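You operate a simulated robot arm through the tools that you are given. There is no shell and no other tool. Be economical: measure what you need, move in short steps, check, and stop when the job is done.

The job below is to be done with a simulated robot arm. You get a single attempt, and the scene is never put back.

Task
Put one of the drip cups from the air bench shelf on the lot card. Press the station one program b button three times. Shut the station one drawer. Fetch the stator from the free half of the station one table and set it on the pad on the robot bench. Press the station two program b button two times. Close the station two cabinet door. Turn the step knob to 4. Press the station four reset button two times. Shut the station four cabinet door. Fetch the spacer block and stand it on the matching bench. The order is free. Set down upright: spacer block.

The check looks at the end state, three seconds after you hand in, the way a careful person would. Anything else that was tipped, shoved, dropped, spilled or broken makes it a failure.

Robot
A 7-joint arm with a two-finger parallel gripper on a trunk, on a base that drives. Base frame: it is fixed to the floor where the robot stands at the start and does not move with it; the origin is under the middle of the robot, x ahead of it, y to its left, z up; the surface under the hand at the start is at about z = 0.8. Lengths are in m, angles in rad, forces in N, time in s.
With the tool pointing down near the work surface it reaches from about 0.1 to 0.7 m from the robot's upright axis, wherever it stands. Its first joint turns from -2.897 to 2.897 rad. Places, roughly: drip cup (6x6x6 cm) [0.6, -0.2, 0.4]; lot card [-0.75, 0.25, 0.75]; matching bench [7.2, 2.1, 0.8]; pad (20x14x1 cm) [1.9, -2.7, 0.8]; spacer block (2x3x5 cm) [6.4, -0.5, 0.9]; station four cabinet door [5.6, -0.1, 0.4]; station four reset button [5.8, -0.3, 1.3]; station one drawer [1.7, 0.1, 0.7]; station one program b button [1.6, -0.2, 1.4]; station two cabinet door [3, -0.2, 0.4]; station two program b button [3, -0.3, 1.4]; stator [1.75, 0, 1]; step knob [4.5, 0.1, 0.8]. Payload 1.57 kg.
The TCP is the grasp point between the finger pads, 0.03 m short of the fingertips. In the tool frame z runs along the fingers and y along their closing line. Largest opening 0.11 m; finger width 0.024, thickness 0.012; the body of the gripper, 0.048 by 0.112 m, starts 0.078 m behind the TCP.
Orientation is told as [roll, pitch, yaw] about the base's x, y, z axes, in that order, counted from this pose: with the fingers straight down and closing along the base's y, the tool's x points along the base's -x, its y along +y and its z along -z.

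Tools
- The arm moves only by the tool servo_tool. Its argument "targets" is a list of rows, each an object (a shift or turn left out is 0, a gripper value left out holds the last) with "dp": the shift along the base's x, y, z in m, a list of three; "angular": the turn, a rotation vector about the base's x, y, z in rad, a list of three; "gripper": the gripper command, from -1 (shut) to 1 (fully open), values between in proportion. In form: [{"dp": [tx, ty, tz], "angular": [wx, wy, wz], "gripper": gripper}, ...]. A call has 1 to 8 rows; each row shifts and turns the commanded pose from where the row before left it. Each row takes 0.2 s and may step no farther than 0.05 m and 0.15 rad from the row before; otherwise, or with a gripper value out of range, the whole call is refused. A pose out of reach is approached as far as the arm can. The call stops where the force on the tool passes 40 N (or 10 N more than at its start, if that is more) or the arm is blocked; 0.2 s more then pass. Each finger travels about 0.045 m/s and halts on what it meets, pressing with about 28 N; the grip force reading is that of the motor and also rises with nothing between the fingers. The clock runs only during rows and for 0.2 s after the last one: add rows that do not move to give the fingers time. It gives the time, the measured TCP pose, the force on the tool (base axes), the opening and the grip force at its end, in the units of the frame above (readings bear some noise), with the torque about the TCP (base axes, N m) and any sound that the robot's microphone picked up, and new pictures: "pictures" is both (left out), scene, wrist or none.
- Cameras (640 x 400 px; columns grow to the right, rows downward): "scene" is now at [-0.0075, 0.1755, 1.2843]; the picture's right is [0.35, -0.94, 0.00], its down [-0.87, -0.32, -0.36] and it looks along [0.34, 0.13, -0.93] (base axes); focal length 214 px, centre (320, 200). "wrist" rides on the gripper at [0.07, 0.016, -0.141] in the tool frame; the picture's right is [-0.23, 0.97, 0.00], its down [-0.86, -0.20, -0.48] and it looks along [-0.47, -0.11, 0.88] (tool axes); focal length 222 px, centre (320, 200). There is no depth. A picture from a camera that has moved, and an enlarged one, comes with that camera's place and axes in the base frame and with its lens.
- lift_body(by): slides the trunk up (or, below 0, down) by that many m; the arm and the scene camera ride with it, the base frame stays. It gives what a move gives, with no picture.
- roll_base(legs): drives the robot by 1 to 6 legs, each [ahead, turn to the left] in m and rad, along the robot's own axes; the way and the turn of a leg run together, so that a leg with both is an arc; at most 1.5 m and 3.142 rad a leg. The arm and the cameras ride along, it lands a little off, and it stops where it bumps. It gives what a move gives, and a new picture of the scene camera.
- turn_head(pan, tilt): turns the head with the scene camera to pan (to the left, within 2.705 rad either way) and tilt (down, from -0.506 to 1.204), counted from straight ahead of the robot. It gives what a move gives, and a new picture of the scene camera.
- close_up(camera, box): a new picture of the part [left, top, right, bottom] of that camera's present view, enlarged. The clock stands still meanwhile.
- finish_job(): hands the job in; it is judged then, once.

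Go step by step. Nothing tells you exact positions but the pictures and the camera data: compare them with the known pose of the tool, close in by small moves and look again before you grip or let go. The budget is 196 turns and 260 pictures, counting those below and the enlarged ones. Unless the task says otherwise, let go and move clear before handing in.

The tools are called after "Call:" as name(argument=value, ...) on one line, values as JSON. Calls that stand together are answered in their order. servo_tool: Moves the arm, as the interface text tells. Its arguments: {"type":"object","properties":{"targets":{"type":"array"},"pictures":{"type":"string","enum":["both","scene","wrist","none"]}},"required":["targets"]} The other tools are called the same way: lift_body (by) slides the trunk up or down; roll_base (legs) drives the base; turn_head (pan, tilt) turns the head that bears the scene camera; close_up (camera, box) takes an enlarged picture of a part of a camera's view; finish_job () hands the job in.

At the start:

```text
t: 0.0
tcp_pos: [0.447, -0.1842, 1.0025]
tool_rot: [-0.001, 0.001, 0.001]
ft_force: [0.5, 0.5, -0.7]
ft_torque: [-0.01, 0.03, -0.01]
width: 0.1098
grasp_force: 0.1
trunk travel left (down, up): [-0.25, 0.34]
robot x, y, heading: [0.0012, 0.0013, 0.001]
head pan, tilt: [0.354, 1.201]
```

scene: 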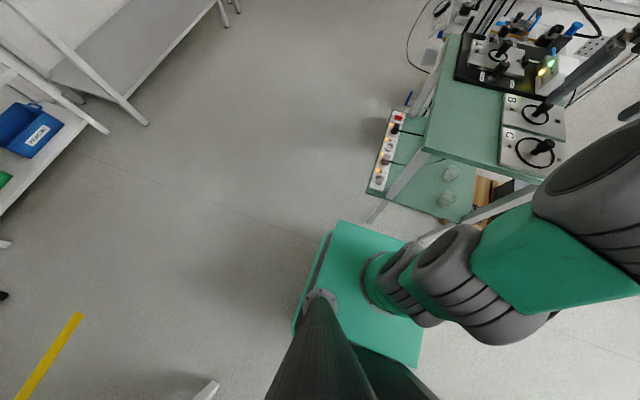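
wrist: 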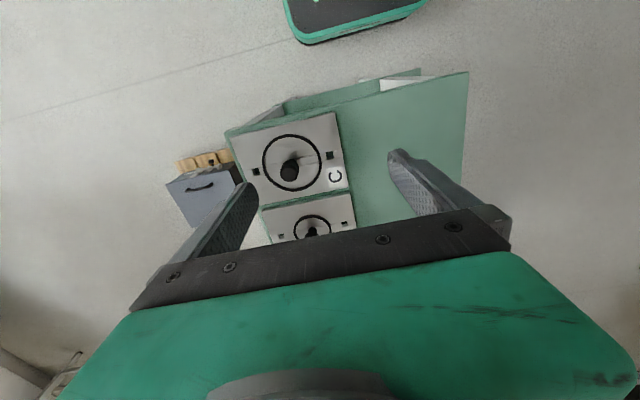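

I see the air bench just ahead with the arm over it, and I need an overview of the area first. I'll turn the head to look around.

Call:
turn_head(pan=-0.3, tilt=0.7)

Call:
turn_head(pan=0.0, tilt=0.2)

Call:
turn_head(pan=2.6, tilt=0.5)

```text
t: 1.0
tcp_pos: [0.4457, -0.184, 1.003]
tool_rot: [-0.001, -0.001, 0.001]
ft_force: [-0.2, 0.2, 2.1]
ft_torque: [0.0, 0.0, 0.02]
width: 0.1102
grasp_force: 0.1
trunk travel left (down, up): [-0.25, 0.34]
robot x, y, heading: [-0.0024, 0.0007, -0.002]
head pan, tilt: [-0.3, 0.7]
camera scene: at [0.0212, 0.131, 1.3202], right [-0.29, -0.96, 0.0], down [-0.62, 0.19, -0.76], along [0.73, -0.23, -0.64], focal length 214 px, centre (320, 200)
```

scene: 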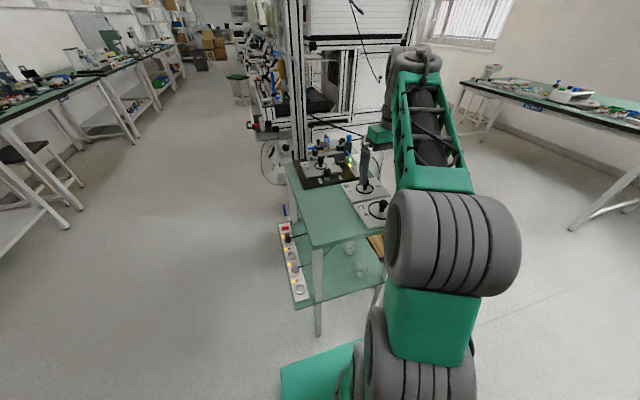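

```text
t: 2.0
tcp_pos: [0.4465, -0.1824, 1.0036]
tool_rot: [0.0, 0.001, -0.001]
ft_force: [1.1, -0.2, 0.9]
ft_torque: [0.01, -0.01, -0.01]
width: 0.11
grasp_force: 0.0
trunk travel left (down, up): [-0.25, 0.34]
robot x, y, heading: [-0.0027, 0.0015, -0.005]
head pan, tilt: [0.0, 0.201]
camera scene: at [0.0333, 0.156, 1.3656], right [0.0, -1.0, 0.0], down [-0.2, 0.0, -0.98], along [0.98, 0.0, -0.2], focal length 214 px, centre (320, 200)
```

scene: 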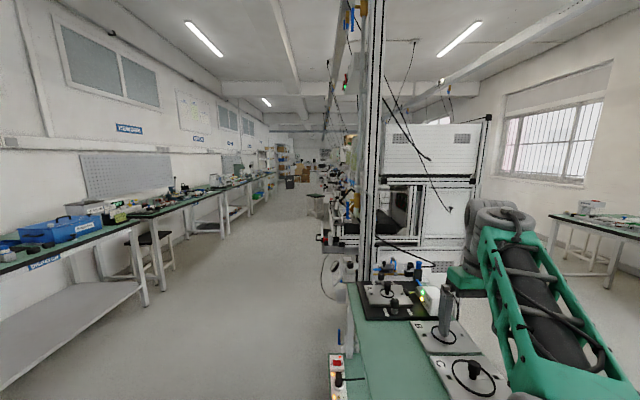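

```text
t: 4.3
tcp_pos: [0.4468, -0.1837, 1.0019]
tool_rot: [-0.001, 0.0, -0.001]
ft_force: [0.2, -0.4, 0.6]
ft_torque: [0.0, -0.02, -0.01]
width: 0.11
grasp_force: 0.1
trunk travel left (down, up): [-0.25, 0.34]
robot x, y, heading: [0.003, 0.0048, -0.002]
head pan, tilt: [2.601, 0.499]
camera scene: at [-0.1379, 0.203, 1.338], right [0.52, 0.86, 0.0], down [0.41, -0.25, -0.88], along [-0.75, 0.45, -0.48], focal length 214 px, centre (320, 200)
```

scene: 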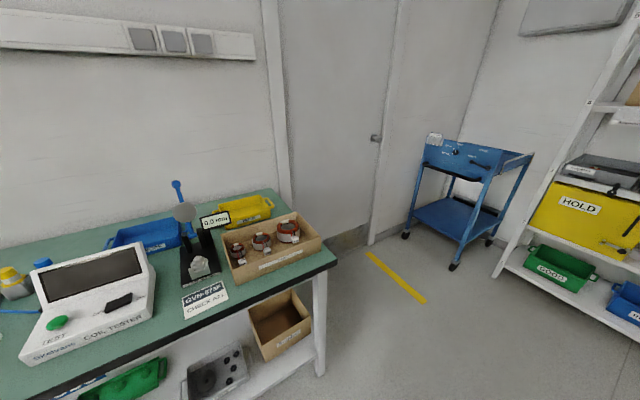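

The lot card seems to lie on the bench behind me, and the cups stand on the air bench's low shelf. I'll zoom in on both.

Call:
close_up(camera="scene", box=[140, 170, 340, 330])

Call:
turn_head(pan=-0.3, tilt=0.9)

Call:
close_up(camera="scene", box=[250, 80, 410, 280])

```text
2.50 times, centred on (240, 250) of scene
camera zoom: at [-0.1379, 0.203, 1.338], right [0.52, 0.86, 0.0], down [0.41, -0.25, -0.88], along [-0.75, 0.45, -0.48], focal length 536 px, centre (520, 75)
```

zoom: 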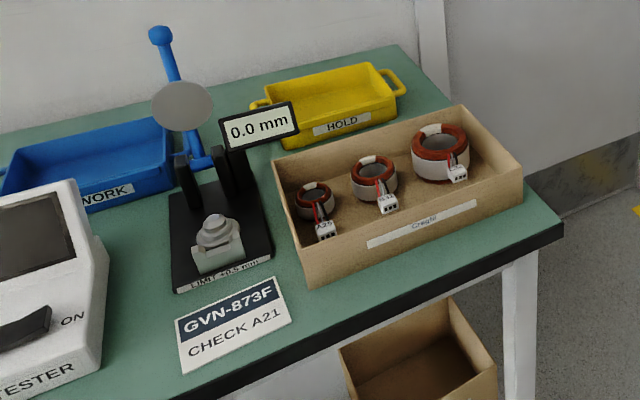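

```text
t: 6.8
tcp_pos: [0.4455, -0.1833, 1.0028]
tool_rot: [0.0, 0.0, 0.0]
ft_force: [0.2, 0.8, 0.0]
ft_torque: [0.04, -0.04, 0.02]
width: 0.11
grasp_force: 0.1
trunk travel left (down, up): [-0.25, 0.34]
robot x, y, heading: [-0.0013, -0.0012, 0.001]
head pan, tilt: [-0.3, 0.901]
camera scene: at [0.0122, 0.1338, 1.3042], right [-0.3, -0.96, 0.0], down [-0.75, 0.23, -0.62], along [0.59, -0.18, -0.78], focal length 214 px, centre (320, 200)
```

scene: 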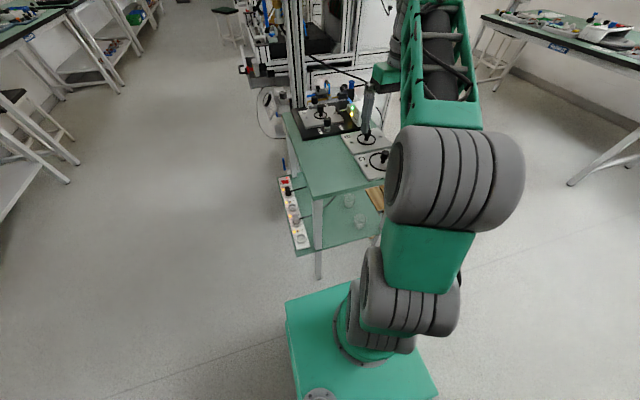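

```text
2.00 times, centred on (330, 180) of scene
camera zoom: at [0.0122, 0.1338, 1.3042], right [-0.3, -0.96, 0.0], down [-0.75, 0.23, -0.62], along [0.59, -0.18, -0.78], focal length 429 px, centre (300, 240)
```

zoom: 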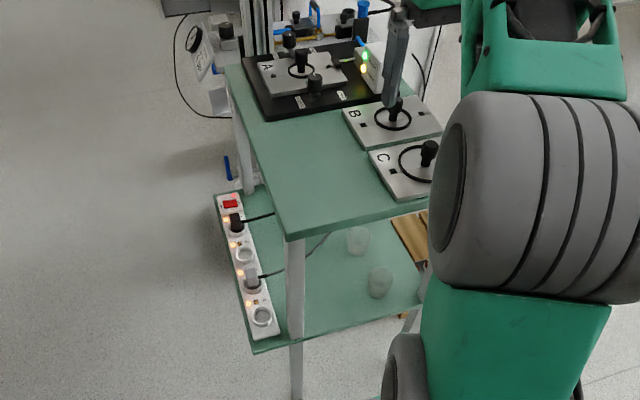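

Two clear cups stand on the low shelf at about (0.505, -0.23) and (0.65, -0.225); the card is behind me at about (-0.70, 0.12). I back up a little, so the arm comes clear of the bench top, then lower the trunk.

Call:
roll_base(legs=[[-0.2, 0]])

Call:
lift_body(by=-0.24)

Call:
servo_tool(targets=[{"dp": [0, 0, -0.03], "angular": [0, -0.13, 0], "gripper": 0.7}, {"dp": [0, 0, -0.03], "angular": [0, -0.13, 0]}, {"dp": [0, 0, -0.03], "angular": [0, -0.13, 0]}, {"dp": [0, 0, -0.03], "angular": [0, -0.13, 0]}, {"dp": [0, 0, -0.03], "angular": [0, -0.13, 0]}, {"dp": [0, 0, -0.03], "angular": [0, -0.13, 0]}, {"dp": [0, -0.02, -0.03], "angular": [0, 0, 0]}, {"dp": [0, -0.02, -0.03], "angular": [0, 0, 0]}])

```text
t: 8.4
tcp_pos: [0.2452, -0.1829, 1.0027]
tool_rot: [0.0, -0.001, 0.0]
ft_force: [0.8, 0.1, 0.4]
ft_torque: [-0.02, 0.0, 0.02]
width: 0.1101
grasp_force: 0.0
trunk travel left (down, up): [-0.25, 0.34]
robot x, y, heading: [-0.1991, -0.0011, 0.0]
head pan, tilt: [-0.3, 0.901]
camera scene: at [-0.189, 0.1338, 1.3041], right [-0.3, -0.96, 0.0], down [-0.75, 0.23, -0.62], along [0.59, -0.18, -0.78], focal length 214 px, centre (320, 200)
```

scene: 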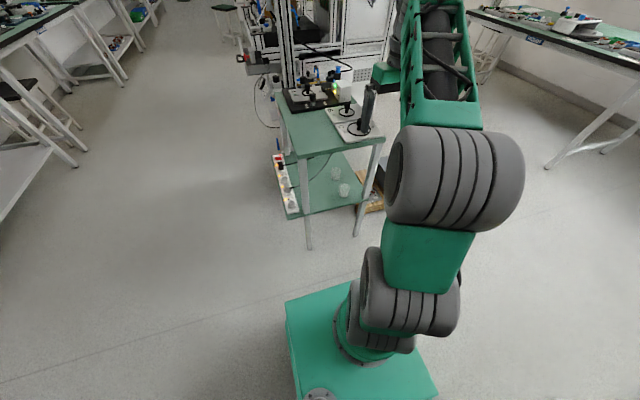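

```text
t: 10.9
tcp_pos: [0.2433, -0.1835, 0.7625]
tool_rot: [-0.001, 0.002, 0.0]
ft_force: [-0.1, -0.3, -0.5]
ft_torque: [0.0, 0.0, -0.02]
width: 0.1099
grasp_force: 0.1
trunk travel left (down, up): [-0.01, 0.58]
robot x, y, heading: [-0.2006, -0.0007, -0.0]
head pan, tilt: [-0.3, 0.901]
```

```text
t: 12.9
tcp_pos: [0.1874, -0.1658, 0.8286]
tool_rot: [-0.017, -0.755, 0.148]
ft_force: [-0.2, 0.5, 0.0]
ft_torque: [-0.01, -0.01, 0.02]
width: 0.0934
grasp_force: 0.1
out of reach, approached as far as the arm can: row 3, 4, 5, 6, 7, 8
trunk travel left (down, up): [-0.01, 0.58]
robot x, y, heading: [-0.1997, 0.0026, 0.0]
head pan, tilt: [-0.3, 0.901]
stopped in row 8: the arm was blocked; the commanded pose is now the measured one
camera scene: at [-0.1892, 0.1337, 1.0641], right [-0.3, -0.96, 0.0], down [-0.75, 0.23, -0.62], along [0.59, -0.18, -0.78], focal length 214 px, centre (320, 200)
camera wrist: at [0.0386, -0.1698, 0.8853], right [0.03, 0.99, 0.14], down [0.32, -0.15, 0.94], along [0.95, 0.02, -0.32], focal length 222 px, centre (320, 200)
```

scene: 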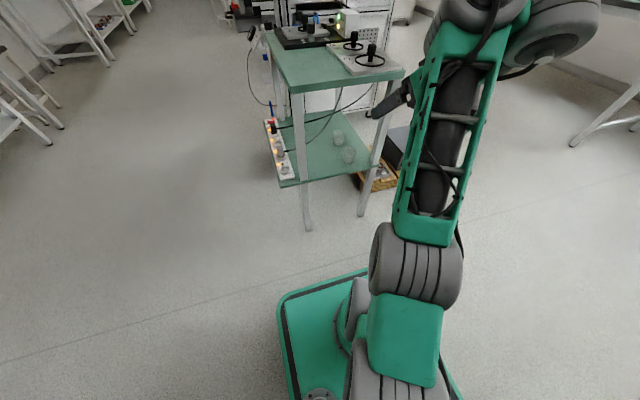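
wrist: 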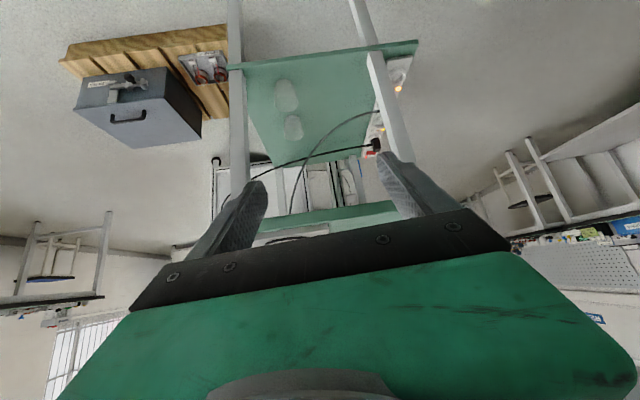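

The tilt is out of reach this close in, so I go down with the tool steeper first and tilt later while reaching forward under the top.

Call:
servo_tool(targets=[{"dp": [0.02, -0.01, -0.02], "angular": [0, 0.14, -0.03]}, {"dp": [0.02, -0.01, -0.03], "angular": [0, 0.14, -0.03]}, {"dp": [0.02, -0.01, -0.04], "angular": [0, 0.14, -0.03]}, {"dp": [0.02, -0.01, -0.04], "angular": [0, 0, -0.03]}, {"dp": [0.02, -0.01, -0.04], "angular": [0, 0, -0.03]}, {"dp": [0.01, -0.01, -0.04], "angular": [0, 0, 0]}, {"dp": [0, 0, -0.04], "angular": [0, 0, 0]}, {"dp": [0, 0, -0.04], "angular": [0, 0, 0]}])

```text
t: 14.7
tcp_pos: [0.2765, -0.2295, 0.6684]
tool_rot: [0.029, -0.319, -0.034]
ft_force: [0.4, 0.7, -0.8]
ft_torque: [-0.01, -0.02, -0.02]
width: 0.0936
grasp_force: 0.0
out of reach, approached as far as the arm can: row 5, 6, 7, 8
trunk travel left (down, up): [-0.01, 0.58]
robot x, y, heading: [-0.2009, -0.001, -0.007]
head pan, tilt: [-0.3, 0.901]
camera scene: at [-0.1892, 0.1338, 1.0641], right [-0.3, -0.96, 0.0], down [-0.75, 0.23, -0.62], along [0.59, -0.18, -0.78], focal length 214 px, centre (320, 200)
camera wrist: at [0.1659, -0.213, 0.7823], right [0.24, 0.97, 0.1], down [0.66, -0.23, 0.72], along [0.72, -0.11, -0.69], focal length 222 px, centre (320, 200)
```

scene: 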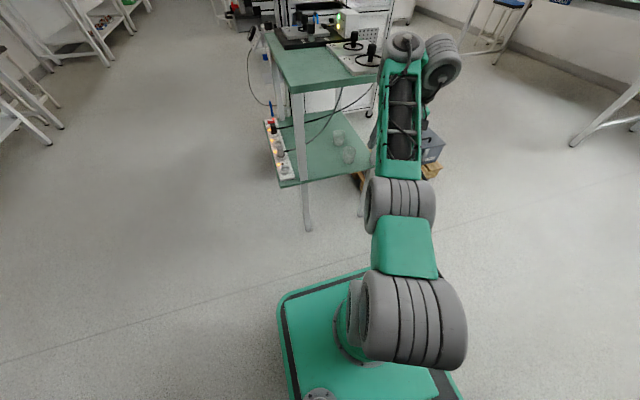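
wrist: 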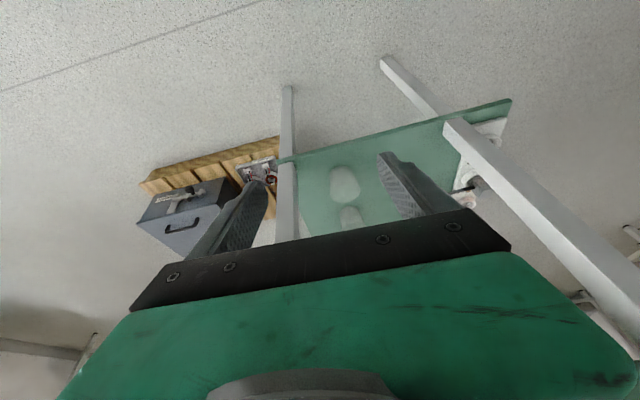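

The arm ran short of reach with the tool tilted here; I'll check whether a vertical tool gets lower.

Call:
servo_tool(targets=[{"dp": [0.0, 0, 0.0], "angular": [0, 0.15, 0.03]}, {"dp": [0.0, 0, 0], "angular": [0, 0.15, 0]}, {"dp": [0.02, 0, 0]}, {"dp": [0.02, 0, 0]}, {"dp": [0, 0, 0]}], pictures="none")

```text
refused: row 1 steps farther than a row can; nothing moved
```

Same try with a smaller turn per row.

Call:
servo_tool(targets=[{"angular": [0, 0.14, 0.03]}, {"angular": [0, 0.15, 0]}, {"dp": [0.02, 0, 0]}, {"dp": [0.02, 0, 0]}, {"dp": [0, 0, 0]}], pictures="none")

```text
t: 15.9
tcp_pos: [0.316, -0.2301, 0.6685]
tool_rot: [0.022, -0.046, 0.001]
ft_force: [0.7, -0.1, -1.1]
ft_torque: [0.02, -0.07, -0.01]
width: 0.0935
grasp_force: 0.1
trunk travel left (down, up): [-0.01, 0.58]
robot x, y, heading: [-0.2023, 0.0007, -0.002]
head pan, tilt: [-0.3, 0.901]
```

Call:
servo_tool(targets=[{"dp": [0, 0, -0.04]}, {"dp": [0, 0, -0.04]}, {"dp": [0, 0, -0.04]}, {"dp": [0, 0, -0.04]}, {"dp": [0, 0, -0.04]}], pictures="wrist")

```text
t: 17.1
tcp_pos: [0.3325, -0.2431, 0.5173]
tool_rot: [0.029, -0.027, 0.0]
ft_force: [0.4, 1.0, -0.2]
ft_torque: [0.01, 0.0, -0.01]
width: 0.0932
grasp_force: 0.2
out of reach, approached as far as the arm can: row 4, 5
trunk travel left (down, up): [-0.01, 0.58]
robot x, y, heading: [-0.1998, -0.0005, 0.001]
head pan, tilt: [-0.3, 0.901]
camera wrist: at [0.2597, -0.2302, 0.6583], right [0.23, 0.97, 0.03], down [0.84, -0.21, 0.5], along [0.49, -0.08, -0.87], focal length 222 px, centre (320, 200)
```

wrist: 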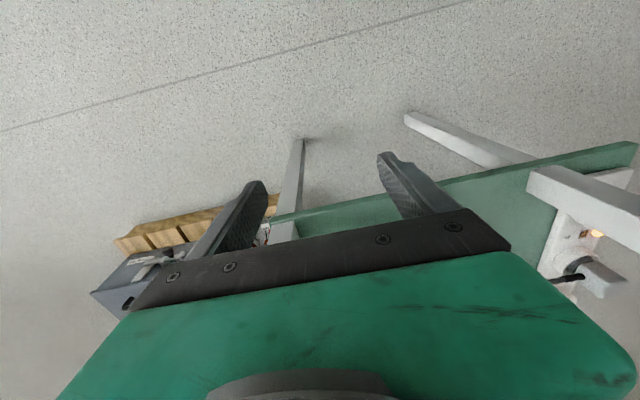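

The low pose needs more radius, and there is a bench behind. I'll reposition to approach diagonally from the front left: retract, turn right, reverse towards +y, and turn back towards the cup.

Call:
servo_tool(targets=[{"dp": [-0.01, 0, 0.04]}, {"dp": [-0.02, 0, 0.04]}, {"dp": [-0.02, 0, 0.04]}, {"dp": [-0.01, 0, 0.04]}], pictures="none")

Call:
roll_base(legs=[[0.06, -0.4], [0, -1.17], [-0.3, 0], [0, 0.9]])

```text
t: 18.1
tcp_pos: [0.2762, -0.2404, 0.6755]
tool_rot: [0.023, -0.045, -0.001]
ft_force: [-0.5, 0.2, -0.6]
ft_torque: [0.01, 0.02, 0.02]
width: 0.0934
grasp_force: 0.1
trunk travel left (down, up): [-0.01, 0.58]
robot x, y, heading: [-0.2034, 0.0006, 0.001]
head pan, tilt: [-0.3, 0.901]
```

```text
t: 26.5
tcp_pos: [0.0749, -0.2045, 0.6752]
tool_rot: [0.023, -0.047, -0.683]
ft_force: [-0.1, 0.5, -0.4]
ft_torque: [-0.02, 0.03, 0.01]
width: 0.0935
grasp_force: 0.0
trunk travel left (down, up): [-0.01, 0.58]
robot x, y, heading: [-0.1424, 0.2835, -0.681]
head pan, tilt: [-0.3, 0.901]
camera scene: at [-0.0502, 0.38, 1.0641], right [-0.83, -0.55, 0.0], down [-0.43, 0.65, -0.62], along [0.34, -0.52, -0.78], focal length 214 px, centre (320, 200)
```

scene: 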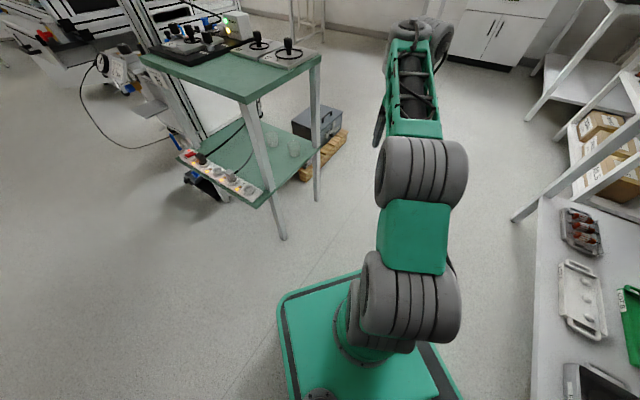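

Now the cups are straight along my heading. I zoom in to measure the cups and legs.

Call:
close_up(camera="scene", box=[170, 60, 370, 240])

```text
2.22 times, centred on (270, 150) of scene
camera zoom: at [-0.0502, 0.38, 1.0641], right [-0.83, -0.55, 0.0], down [-0.43, 0.65, -0.62], along [0.34, -0.52, -0.78], focal length 477 px, centre (431, 311)
```

zoom: 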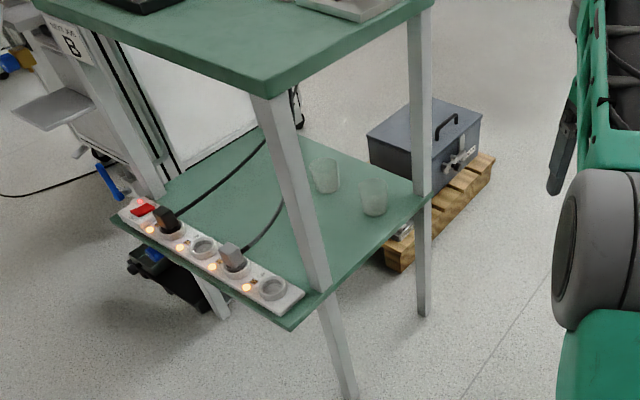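

Shelf top is about z 0.36 and the front cup stands at about (0.505, -0.235); the legs leave a good gap on this diagonal line. I swing the hand onto that line first.

Call:
servo_tool(targets=[{"dp": [0.0255, 0.0318, -0.01]}, {"dp": [0.0255, 0.0318, -0.01]}, {"dp": [0.0255, 0.0318, -0.01]}, {"dp": [0.0255, 0.0318, -0.01]}, {"dp": [0.0255, 0.0318, -0.02]}, {"dp": [0.0255, 0.0318, -0.02]}, {"dp": [0.03, -0.024, -0.03]}, {"dp": [0.03, -0.024, -0.03]}], pictures="none")

Call:
servo_tool(targets=[{"dp": [0.02, -0.016, -0.03]}, {"dp": [0.02, -0.016, -0.03]}, {"dp": [0.012, -0.01, -0.02], "angular": [-0.085, -0.106, 0]}, {"dp": [0.012, -0.01, -0.02], "angular": [-0.085, -0.106, 0]}, {"dp": [0.012, -0.01, -0.01], "angular": [-0.085, -0.106, 0]}])

```text
t: 28.3
tcp_pos: [0.2823, -0.0589, 0.5459]
tool_rot: [0.02, -0.041, -0.684]
ft_force: [-0.1, 0.1, 0.9]
ft_torque: [0.03, -0.02, 0.01]
width: 0.0936
grasp_force: 0.2
out of reach, approached as far as the arm can: row 8
trunk travel left (down, up): [-0.01, 0.58]
robot x, y, heading: [-0.1438, 0.2842, -0.687]
head pan, tilt: [-0.3, 0.901]
```

```text
t: 29.5
tcp_pos: [0.4181, -0.1796, 0.5606]
tool_rot: [0.031, -0.4, -0.694]
ft_force: [0.3, 0.8, 0.4]
ft_torque: [0.01, -0.01, -0.01]
width: 0.0936
grasp_force: 0.1
out of reach, approached as far as the arm can: row 1, 2, 3, 4, 5
trunk travel left (down, up): [-0.01, 0.58]
robot x, y, heading: [-0.1438, 0.2837, -0.69]
head pan, tilt: [-0.3, 0.901]
camera scene: at [-0.0722, 0.3918, 1.0694], right [-0.84, -0.55, -0.01], down [-0.42, 0.65, -0.64], along [0.36, -0.53, -0.77], focal length 214 px, centre (320, 200)
camera wrist: at [0.3338, -0.0929, 0.665], right [0.77, 0.62, 0.12], down [0.33, -0.55, 0.77], along [0.54, -0.56, -0.63], focal length 222 px, centre (320, 200)
```

scene: 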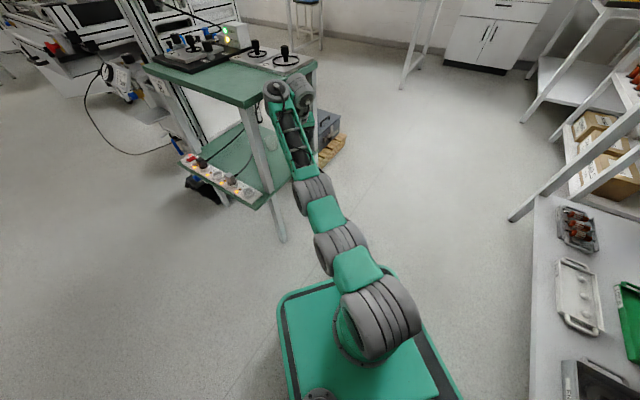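
wrist: 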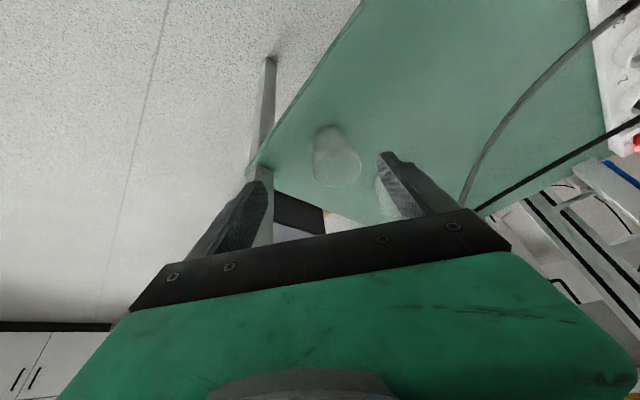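

The wrist view shows the cup well between the fingers. I test how far the arm goes down from this reached pose.

Call:
servo_tool(targets=[{"dp": [0.008, -0.006, -0.03]}, {"dp": [0.008, -0.006, -0.03]}, {"dp": [0, 0, -0.03]}])

```text
t: 30.3
tcp_pos: [0.4236, -0.182, 0.5485]
tool_rot: [0.026, -0.388, -0.696]
ft_force: [0.2, -0.6, 0.3]
ft_torque: [0.01, 0.0, 0.02]
width: 0.0934
grasp_force: 0.1
out of reach, approached as far as the arm can: row 1, 2, 3
trunk travel left (down, up): [-0.01, 0.58]
robot x, y, heading: [-0.1476, 0.2802, -0.692]
head pan, tilt: [-0.3, 0.901]
camera scene: at [-0.0698, 0.3873, 1.0677], right [-0.84, -0.54, -0.01], down [-0.41, 0.65, -0.64], along [0.35, -0.53, -0.77], focal length 214 px, centre (320, 200)
camera wrist: at [0.3409, -0.0962, 0.6538], right [0.78, 0.62, 0.11], down [0.33, -0.56, 0.76], along [0.53, -0.56, -0.64], focal length 222 px, centre (320, 200)
```

scene: 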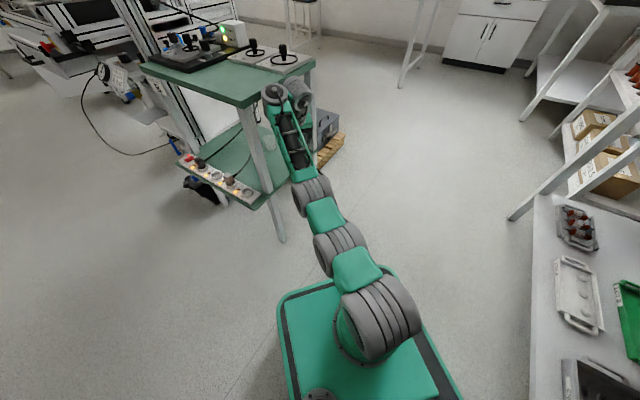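
wrist: 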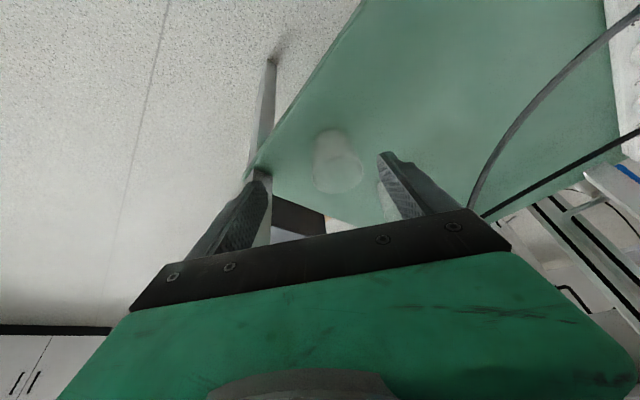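

The camera has rocked, so the forearm is probably touching the bench's top edge. I back out at once along the approach line and stand the tool up.

Call:
servo_tool(targets=[{"dp": [-0.031, 0.025, 0]}, {"dp": [-0.031, 0.025, 0.01]}, {"dp": [-0.031, 0.025, 0.01], "angular": [0.085, 0.106, 0]}, {"dp": [-0.031, 0.025, 0.02], "angular": [0.085, 0.106, 0]}, {"dp": [-0.02, 0.016, 0.03], "angular": [0.068, 0.085, 0]}, {"dp": [-0.02, 0.016, 0.04]}, {"dp": [0, 0, 0.04]}])

```text
t: 31.9
tcp_pos: [0.34, -0.1047, 0.6896]
tool_rot: [0.021, 0.003, -0.683]
ft_force: [-0.2, -0.2, -0.4]
ft_torque: [-0.02, 0.06, 0.0]
width: 0.0934
grasp_force: 0.1
out of reach, approached as far as the arm can: row 1, 2, 3
trunk travel left (down, up): [-0.01, 0.58]
robot x, y, heading: [-0.1449, 0.2807, -0.68]
head pan, tilt: [-0.3, 0.901]
camera scene: at [-0.0502, 0.3781, 1.0645], right [-0.83, -0.55, 0.0], down [-0.43, 0.65, -0.62], along [0.34, -0.52, -0.78], focal length 214 px, centre (320, 200)
camera wrist: at [0.2942, -0.0504, 0.8318], right [0.79, 0.61, 0.02], down [0.53, -0.7, 0.47], along [0.3, -0.36, -0.88], focal length 222 px, centre (320, 200)
```

scene: 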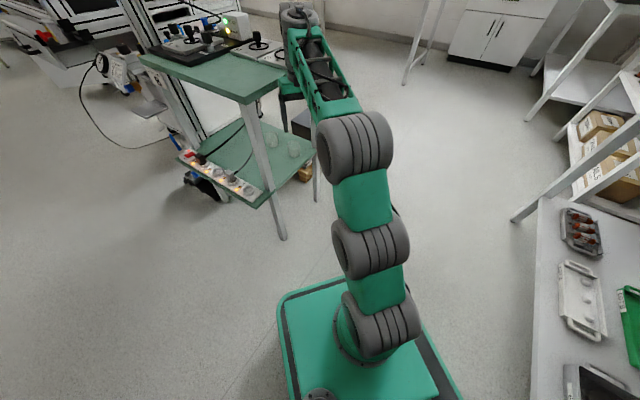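
wrist: 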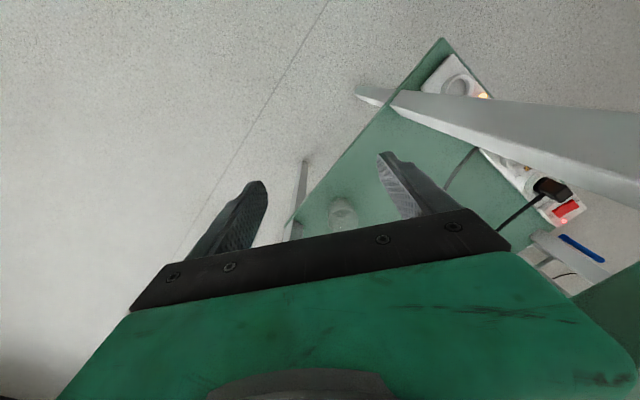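

The bench looks unmoved and the camera is back in place, with the elbow raised again. I test straight down from here, in front of the bench edge, after pulling back a little.

Call:
servo_tool(targets=[{"dp": [-0.02, 0.016, -0.03]}, {"dp": [-0.02, 0.016, -0.03]}, {"dp": [0, 0, -0.03]}, {"dp": [0, 0, -0.03]}], pictures="scene")

```text
t: 32.9
tcp_pos: [0.3002, -0.0699, 0.5689]
tool_rot: [0.02, 0.002, -0.682]
ft_force: [0.1, 0.4, 0.4]
ft_torque: [-0.01, -0.03, 0.04]
width: 0.0932
grasp_force: 0.0
trunk travel left (down, up): [-0.01, 0.58]
robot x, y, heading: [-0.1423, 0.284, -0.683]
head pan, tilt: [-0.3, 0.901]
camera scene: at [-0.0513, 0.3789, 1.0642], right [-0.83, -0.55, 0.0], down [-0.43, 0.65, -0.62], along [0.34, -0.52, -0.78], focal length 214 px, centre (320, 200)
```

scene: 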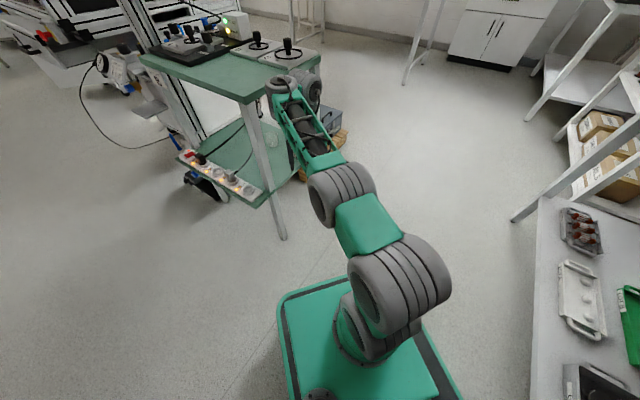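

Going down works here with the tool upright; only outward tilt in the arm's plane is limited. So I turn the tool to face +x (sideways to the forearm), move in front of the cup and tilt it there.

Call:
servo_tool(targets=[{"dp": [-0.005, -0.03, 0.01], "angular": [0, 0, 0.136]}, {"dp": [-0.005, -0.03, 0.01], "angular": [0, 0, 0.136]}, {"dp": [-0.005, -0.03, 0], "angular": [0, 0, 0.136]}, {"dp": [-0.005, -0.03, 0], "angular": [0, 0, 0.136]}, {"dp": [0, -0.03, 0], "angular": [0, 0, 0.136]}, {"dp": [0, -0.02, 0], "angular": [0, -0.12, 0]}, {"dp": [0, 0, 0], "angular": [0, -0.12, 0]}, {"dp": [0, 0, 0], "angular": [0, -0.12, 0]}])

```text
t: 34.7
tcp_pos: [0.2825, -0.2408, 0.5874]
tool_rot: [0.024, -0.357, -0.003]
ft_force: [0.9, -0.6, -0.1]
ft_torque: [-0.01, -0.01, 0.02]
width: 0.0935
grasp_force: 0.0
trunk travel left (down, up): [-0.01, 0.58]
robot x, y, heading: [-0.1436, 0.2843, -0.682]
head pan, tilt: [-0.3, 0.901]
camera scene: at [-0.0505, 0.3784, 1.0641], right [-0.83, -0.55, 0.0], down [-0.43, 0.65, -0.62], along [0.34, -0.52, -0.78], focal length 214 px, centre (320, 200)
camera wrist: at [0.1675, -0.2277, 0.6967], right [0.21, 0.97, 0.1], down [0.63, -0.21, 0.74], along [0.74, -0.09, -0.66], focal length 222 px, centre (320, 200)
```

scene: 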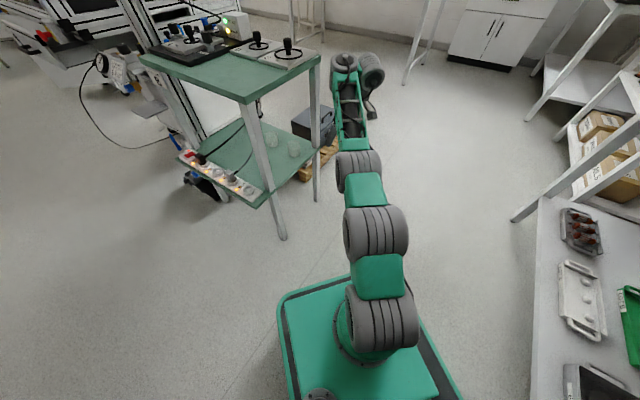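
wrist: 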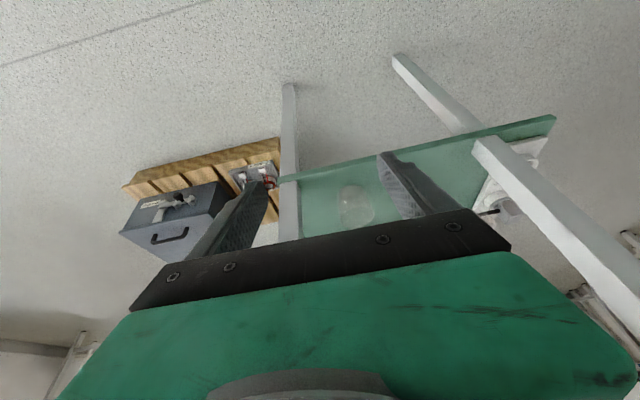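

That works with full reach. I continue tilting and lowering in front of the bench.

Call:
servo_tool(targets=[{"dp": [0, 0, -0.02], "angular": [0, -0.13, 0]}, {"dp": [0, 0, -0.02], "angular": [0, -0.13, 0]}, {"dp": [0, 0, -0.02], "angular": [0, -0.13, 0]}, {"dp": [0, 0, -0.02], "angular": [0, -0.13, 0]}, {"dp": [0.01, 0, -0.02], "angular": [0, 0, 0]}, {"dp": [0.01, 0, -0.02]}])

```text
t: 36.1
tcp_pos: [0.308, -0.2574, 0.5439]
tool_rot: [0.048, -0.405, -0.01]
ft_force: [0.1, -0.5, 0.1]
ft_torque: [-0.02, 0.0, 0.03]
width: 0.0934
grasp_force: 0.0
out of reach, approached as far as the arm can: row 1, 2, 3, 4, 5
trunk travel left (down, up): [-0.01, 0.58]
robot x, y, heading: [-0.1437, 0.2852, -0.684]
head pan, tilt: [-0.3, 0.901]
camera scene: at [-0.0507, 0.3784, 1.0642], right [-0.83, -0.55, 0.0], down [-0.43, 0.65, -0.62], along [0.34, -0.52, -0.78], focal length 214 px, centre (320, 200)
camera wrist: at [0.1879, -0.2458, 0.6484], right [0.2, 0.97, 0.13], down [0.6, -0.23, 0.77], along [0.77, -0.08, -0.63], focal length 222 px, centre (320, 200)
```

scene: 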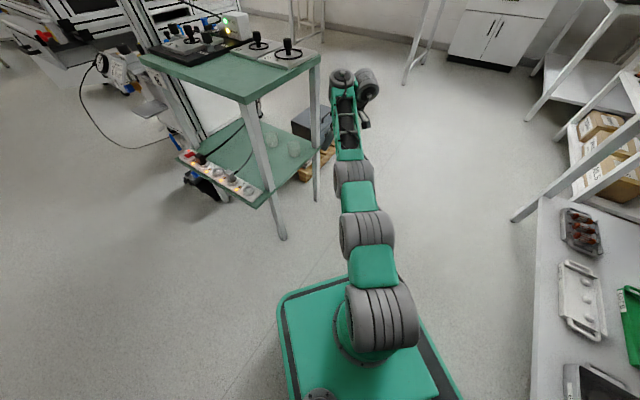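
wrist: 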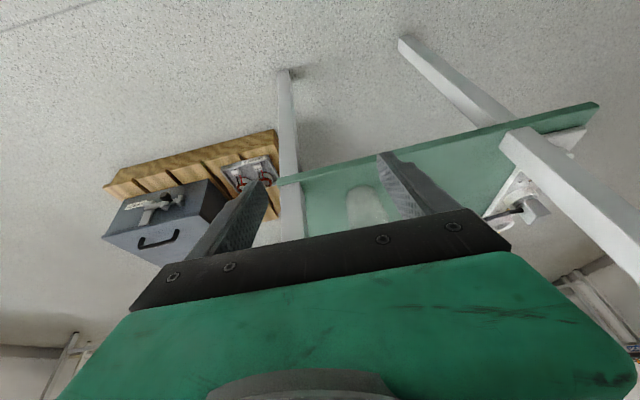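

The tilt stops at about 0.4 rad again. I'll test in the open floor to my right how far the arm can reach low with a forward tilt at larger radius.

Call:
servo_tool(targets=[{"dp": [-0.035, -0.015, 0.02], "angular": [0, 0.13, 0]}, {"dp": [-0.035, -0.015, 0.02], "angular": [0, 0.13, 0]}, {"dp": [-0.035, -0.015, 0.02], "angular": [0, 0.13, 0]}, {"dp": [-0.03, -0.02, 0.01], "angular": [0, 0, -0.15]}, {"dp": [-0.03, -0.02, 0.01], "angular": [0, 0, -0.15]}, {"dp": [-0.03, -0.02, 0.01], "angular": [0, 0, -0.15]}, {"dp": [-0.03, -0.02, 0], "angular": [0, 0, -0.15]}, {"dp": [-0.03, -0.02, 0], "angular": [0, 0, -0.15]}], pictures="none")

Call:
servo_tool(targets=[{"angular": [0, 0, -0.15]}, {"angular": [0, 0, -0.15]}, {"dp": [0.013, -0.045, 0], "angular": [0, 0, -0.15]}, {"dp": [0.013, -0.045, 0], "angular": [0, 0, -0.1]}, {"dp": [0.01, -0.035, -0.02], "angular": [-0.135, -0.037, 0]}, {"dp": [0.01, -0.035, -0.02], "angular": [-0.135, -0.037, 0]}, {"dp": [0.01, -0.035, -0.02], "angular": [-0.135, -0.037, 0]}, {"dp": [0.01, -0.035, -0.02], "angular": [-0.135, -0.037, 0]}], pictures="scene")

```text
t: 37.9
tcp_pos: [0.0412, -0.3745, 0.6148]
tool_rot: [0.029, -0.024, -0.74]
ft_force: [0.2, -1.6, -1.0]
ft_torque: [0.05, -0.04, 0.0]
width: 0.0937
grasp_force: 0.1
out of reach, approached as far as the arm can: row 5, 6, 7, 8
trunk travel left (down, up): [-0.01, 0.58]
robot x, y, heading: [-0.1438, 0.2796, -0.682]
head pan, tilt: [-0.3, 0.901]
stopped in row 8: the arm was blocked; the commanded pose is now the measured one
```

```text
t: 39.7
tcp_pos: [0.0798, -0.5151, 0.5369]
tool_rot: [-0.024, -0.524, -1.286]
ft_force: [-0.7, -0.4, -0.6]
ft_torque: [-0.01, 0.01, -0.01]
width: 0.0937
grasp_force: 0.0
out of reach, approached as far as the arm can: row 3, 4, 7
trunk travel left (down, up): [-0.01, 0.58]
robot x, y, heading: [-0.1402, 0.2821, -0.687]
head pan, tilt: [-0.3, 0.901]
camera scene: at [-0.0505, 0.3784, 1.0642], right [-0.83, -0.55, 0.0], down [-0.43, 0.65, -0.62], along [0.34, -0.52, -0.78], focal length 214 px, centre (320, 200)
```

scene: 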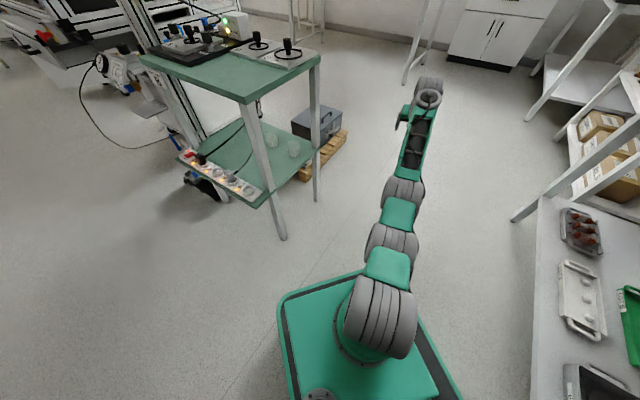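

At r≈0.83 it reached z 0.54 with 0.52 tilt. I continue lower and further out.

Call:
servo_tool(targets=[{"dp": [0.005, -0.018, -0.025], "angular": [-0.1, -0.028, 0]}, {"dp": [0.005, -0.018, -0.025], "angular": [-0.1, -0.028, 0]}, {"dp": [0.005, -0.018, -0.03], "angular": [-0.1, -0.028, 0]}, {"dp": [0.0, -0.0, -0.03]}, {"dp": [0.0, -0.0, -0.02]}], pictures="scene")

```text
t: 40.9
tcp_pos: [0.0979, -0.5855, 0.4062]
tool_rot: [-0.028, -0.831, -1.284]
ft_force: [0.0, 0.0, 0.9]
ft_torque: [0.0, 0.02, -0.03]
width: 0.093
grasp_force: 0.3
out of reach, approached as far as the arm can: row 1, 2
trunk travel left (down, up): [-0.01, 0.58]
robot x, y, heading: [-0.146, 0.2821, -0.683]
head pan, tilt: [-0.3, 0.901]
camera scene: at [-0.0505, 0.3782, 1.0642], right [-0.83, -0.55, 0.0], down [-0.43, 0.65, -0.62], along [0.34, -0.52, -0.78], focal length 214 px, centre (320, 200)
```

scene: 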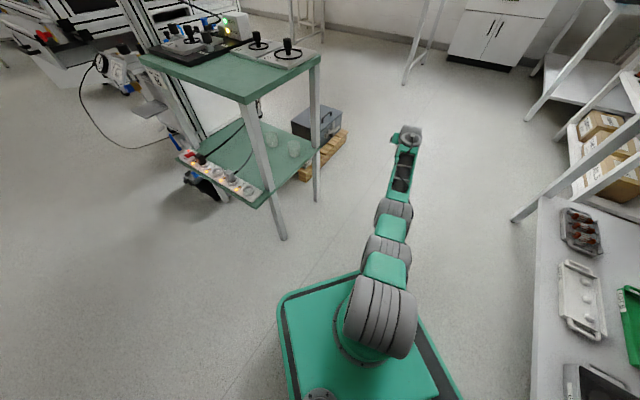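

The arm reaches z 0.41 with 0.83 tilt at r≈0.90, so I'll keep this low pose and use the base for the approach. I back off first so that the arm can swing to straight ahead without touching the legs.

Call:
roll_base(legs=[[0, -0.37], [-0.26, 0], [0, 0.27]])

```text
t: 44.8
tcp_pos: [-0.1525, -0.3852, 0.4051]
tool_rot: [-0.028, -0.831, -1.423]
ft_force: [0.5, -0.3, -0.2]
ft_torque: [0.02, 0.01, -0.02]
width: 0.0936
grasp_force: 0.0
trunk travel left (down, up): [-0.01, 0.58]
robot x, y, heading: [-0.2706, 0.5052, -0.824]
head pan, tilt: [-0.3, 0.901]
stopped in leg 3: the robot was blocked; the commanded pose is now the measured one
camera scene: at [-0.1679, 0.5899, 1.0642], right [-0.9, -0.43, 0.0], down [-0.34, 0.71, -0.62], along [0.27, -0.56, -0.78], focal length 214 px, centre (320, 200)
```

scene: 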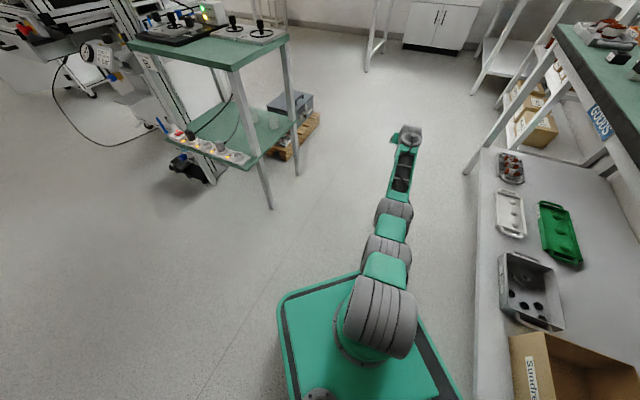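

The base touched something at its rear corner, so I ease forward a bit and finish the turn.

Call:
roll_base(legs=[[0.06, 0], [0, 0.06]])

Call:
turn_head(pan=2.3, tilt=0.8)

```text
t: 46.2
tcp_pos: [-0.0566, -0.4203, 0.4046]
tool_rot: [-0.029, -0.828, -1.359]
ft_force: [0.0, 0.3, -0.2]
ft_torque: [0.01, 0.0, -0.02]
width: 0.0937
grasp_force: 0.1
trunk travel left (down, up): [-0.01, 0.58]
robot x, y, heading: [-0.2314, 0.4619, -0.759]
head pan, tilt: [-0.3, 0.901]
camera scene: at [-0.1316, 0.5516, 1.0642], right [-0.87, -0.49, 0.0], down [-0.38, 0.68, -0.62], along [0.3, -0.54, -0.78], focal length 214 px, centre (320, 200)
```

scene: 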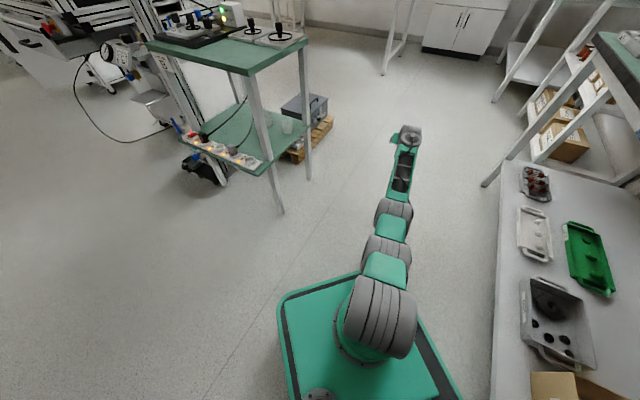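

```text
t: 48.6
tcp_pos: [-0.0573, -0.419, 0.405]
tool_rot: [-0.027, -0.831, -1.361]
ft_force: [-0.7, -0.6, -0.4]
ft_torque: [0.03, 0.0, 0.03]
width: 0.0936
grasp_force: 0.1
trunk travel left (down, up): [-0.01, 0.58]
robot x, y, heading: [-0.2297, 0.4631, -0.763]
head pan, tilt: [2.3, 0.799]
camera scene: at [-0.1659, 0.6981, 1.0721], right [1.0, -0.03, 0.0], down [-0.02, -0.72, -0.7], along [0.02, 0.7, -0.72], focal length 214 px, centre (320, 200)
```

scene: 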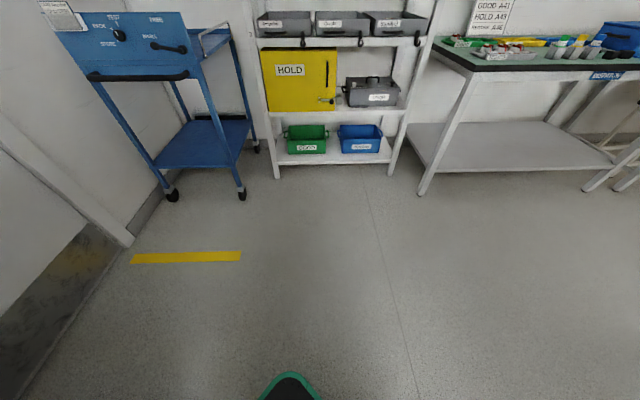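

Nothing disturbed there. Now I swing the low arm to straight ahead along its arc, lifted by 2 cm.

Call:
servo_tool(targets=[{"dp": [0.0452, 0.0101, 0.01], "angular": [0, 0, 0.0514]}, {"dp": [0.0446, 0.0124, 0.01], "angular": [0, 0, 0.0514]}, {"dp": [0.0439, 0.0147, 0], "angular": [0, 0, 0.0514]}, {"dp": [0.0431, 0.017, 0], "angular": [0, 0, 0.0514]}, {"dp": [0.0421, 0.0192, 0], "angular": [0, 0, 0.0514]}, {"dp": [0.0411, 0.0213, 0], "angular": [0, 0, 0.0514]}, {"dp": [0.04, 0.0234, 0], "angular": [0, 0, 0.0514]}, {"dp": [0.0387, 0.0254, 0], "angular": [0, 0, 0.0514]}], pictures="none")

Call:
turn_head(pan=-0.2, tilt=0.8)

```text
t: 50.4
tcp_pos: [0.2873, -0.2852, 0.4233]
tool_rot: [-0.028, -0.829, -0.948]
ft_force: [-0.7, -0.3, -0.4]
ft_torque: [0.03, -0.01, 0.02]
width: 0.0933
grasp_force: 0.0
out of reach, approached as far as the arm can: row 2, 4, 6
trunk travel left (down, up): [-0.01, 0.58]
robot x, y, heading: [-0.2298, 0.4634, -0.757]
head pan, tilt: [2.3, 0.799]
```

```text
t: 52.6
tcp_pos: [0.2873, -0.2873, 0.4227]
tool_rot: [-0.029, -0.83, -0.95]
ft_force: [-0.6, -0.2, -0.6]
ft_torque: [-0.02, 0.0, 0.0]
width: 0.0935
grasp_force: 0.1
trunk travel left (down, up): [-0.01, 0.58]
robot x, y, heading: [-0.2321, 0.4627, -0.762]
head pan, tilt: [-0.201, 0.799]
camera scene: at [-0.1222, 0.5514, 1.0721], right [-0.82, -0.57, 0.0], down [-0.41, 0.59, -0.7], along [0.4, -0.57, -0.72], focal length 214 px, centre (320, 200)
```

scene: 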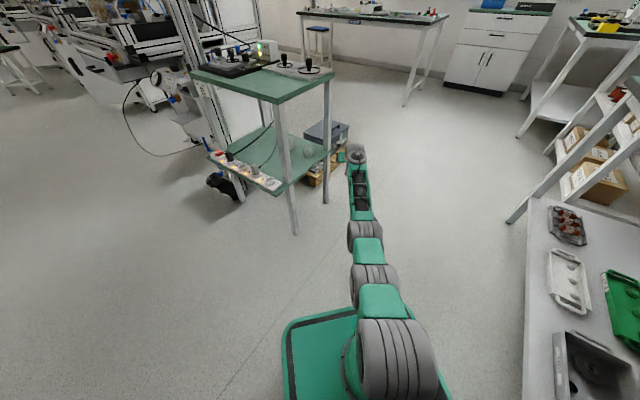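

Good, the swing works. I finish it with the last four arc steps and look through the wrist camera.

Call:
servo_tool(targets=[{"dp": [0.0374, 0.0273, 0], "angular": [0, 0, 0.0514]}, {"dp": [0.0359, 0.0292, 0], "angular": [0, 0, 0.0514]}, {"dp": [0.0344, 0.031, 0], "angular": [0, 0, 0.0514]}, {"dp": [0.0327, 0.0328, 0], "angular": [0, 0, 0.0414]}])

Call:
close_up(camera="scene", box=[230, 40, 390, 220])

```text
t: 53.4
tcp_pos: [0.3567, -0.2329, 0.4235]
tool_rot: [-0.024, -0.829, -0.866]
ft_force: [-28.8, -5.5, 3.4]
ft_torque: [-0.04, 0.22, -0.11]
width: 0.0717
grasp_force: 0.0
out of reach, approached as far as the arm can: row 1
trunk travel left (down, up): [-0.01, 0.58]
robot x, y, heading: [-0.2323, 0.4608, -0.781]
head pan, tilt: [-0.201, 0.799]
stopped in row 3: the force on the tool passed its limit at 50 N (the readings are from after the stop); the commanded pose is now the measured one
camera scene: at [-0.1219, 0.5496, 1.0722], right [-0.83, -0.56, 0.0], down [-0.4, 0.6, -0.7], along [0.39, -0.58, -0.72], focal length 214 px, centre (320, 200)
camera wrist: at [0.2743, -0.1044, 0.4678], right [0.85, 0.5, 0.15], down [0.0, -0.29, 0.96], along [0.52, -0.82, -0.25], focal length 222 px, centre (320, 200)
```

scene: 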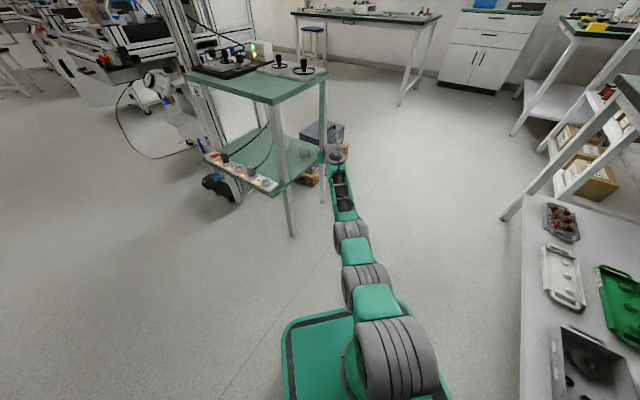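
wrist: 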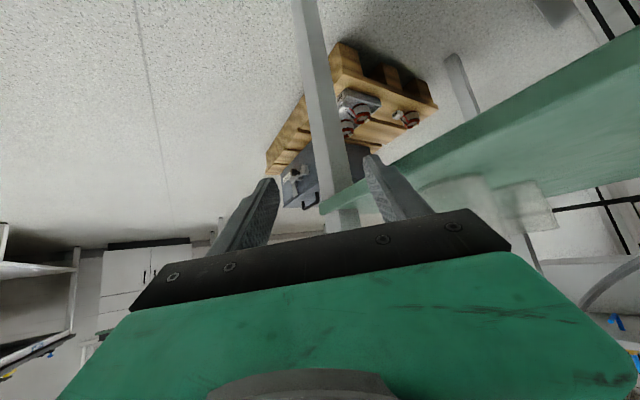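

```text
2.22 times, centred on (310, 130) of scene
camera zoom: at [-0.1219, 0.5496, 1.0722], right [-0.83, -0.56, 0.0], down [-0.4, 0.6, -0.7], along [0.39, -0.58, -0.72], focal length 477 px, centre (342, 356)
```

zoom: 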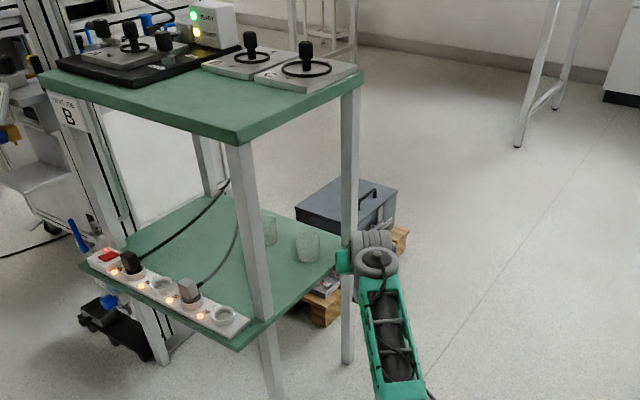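

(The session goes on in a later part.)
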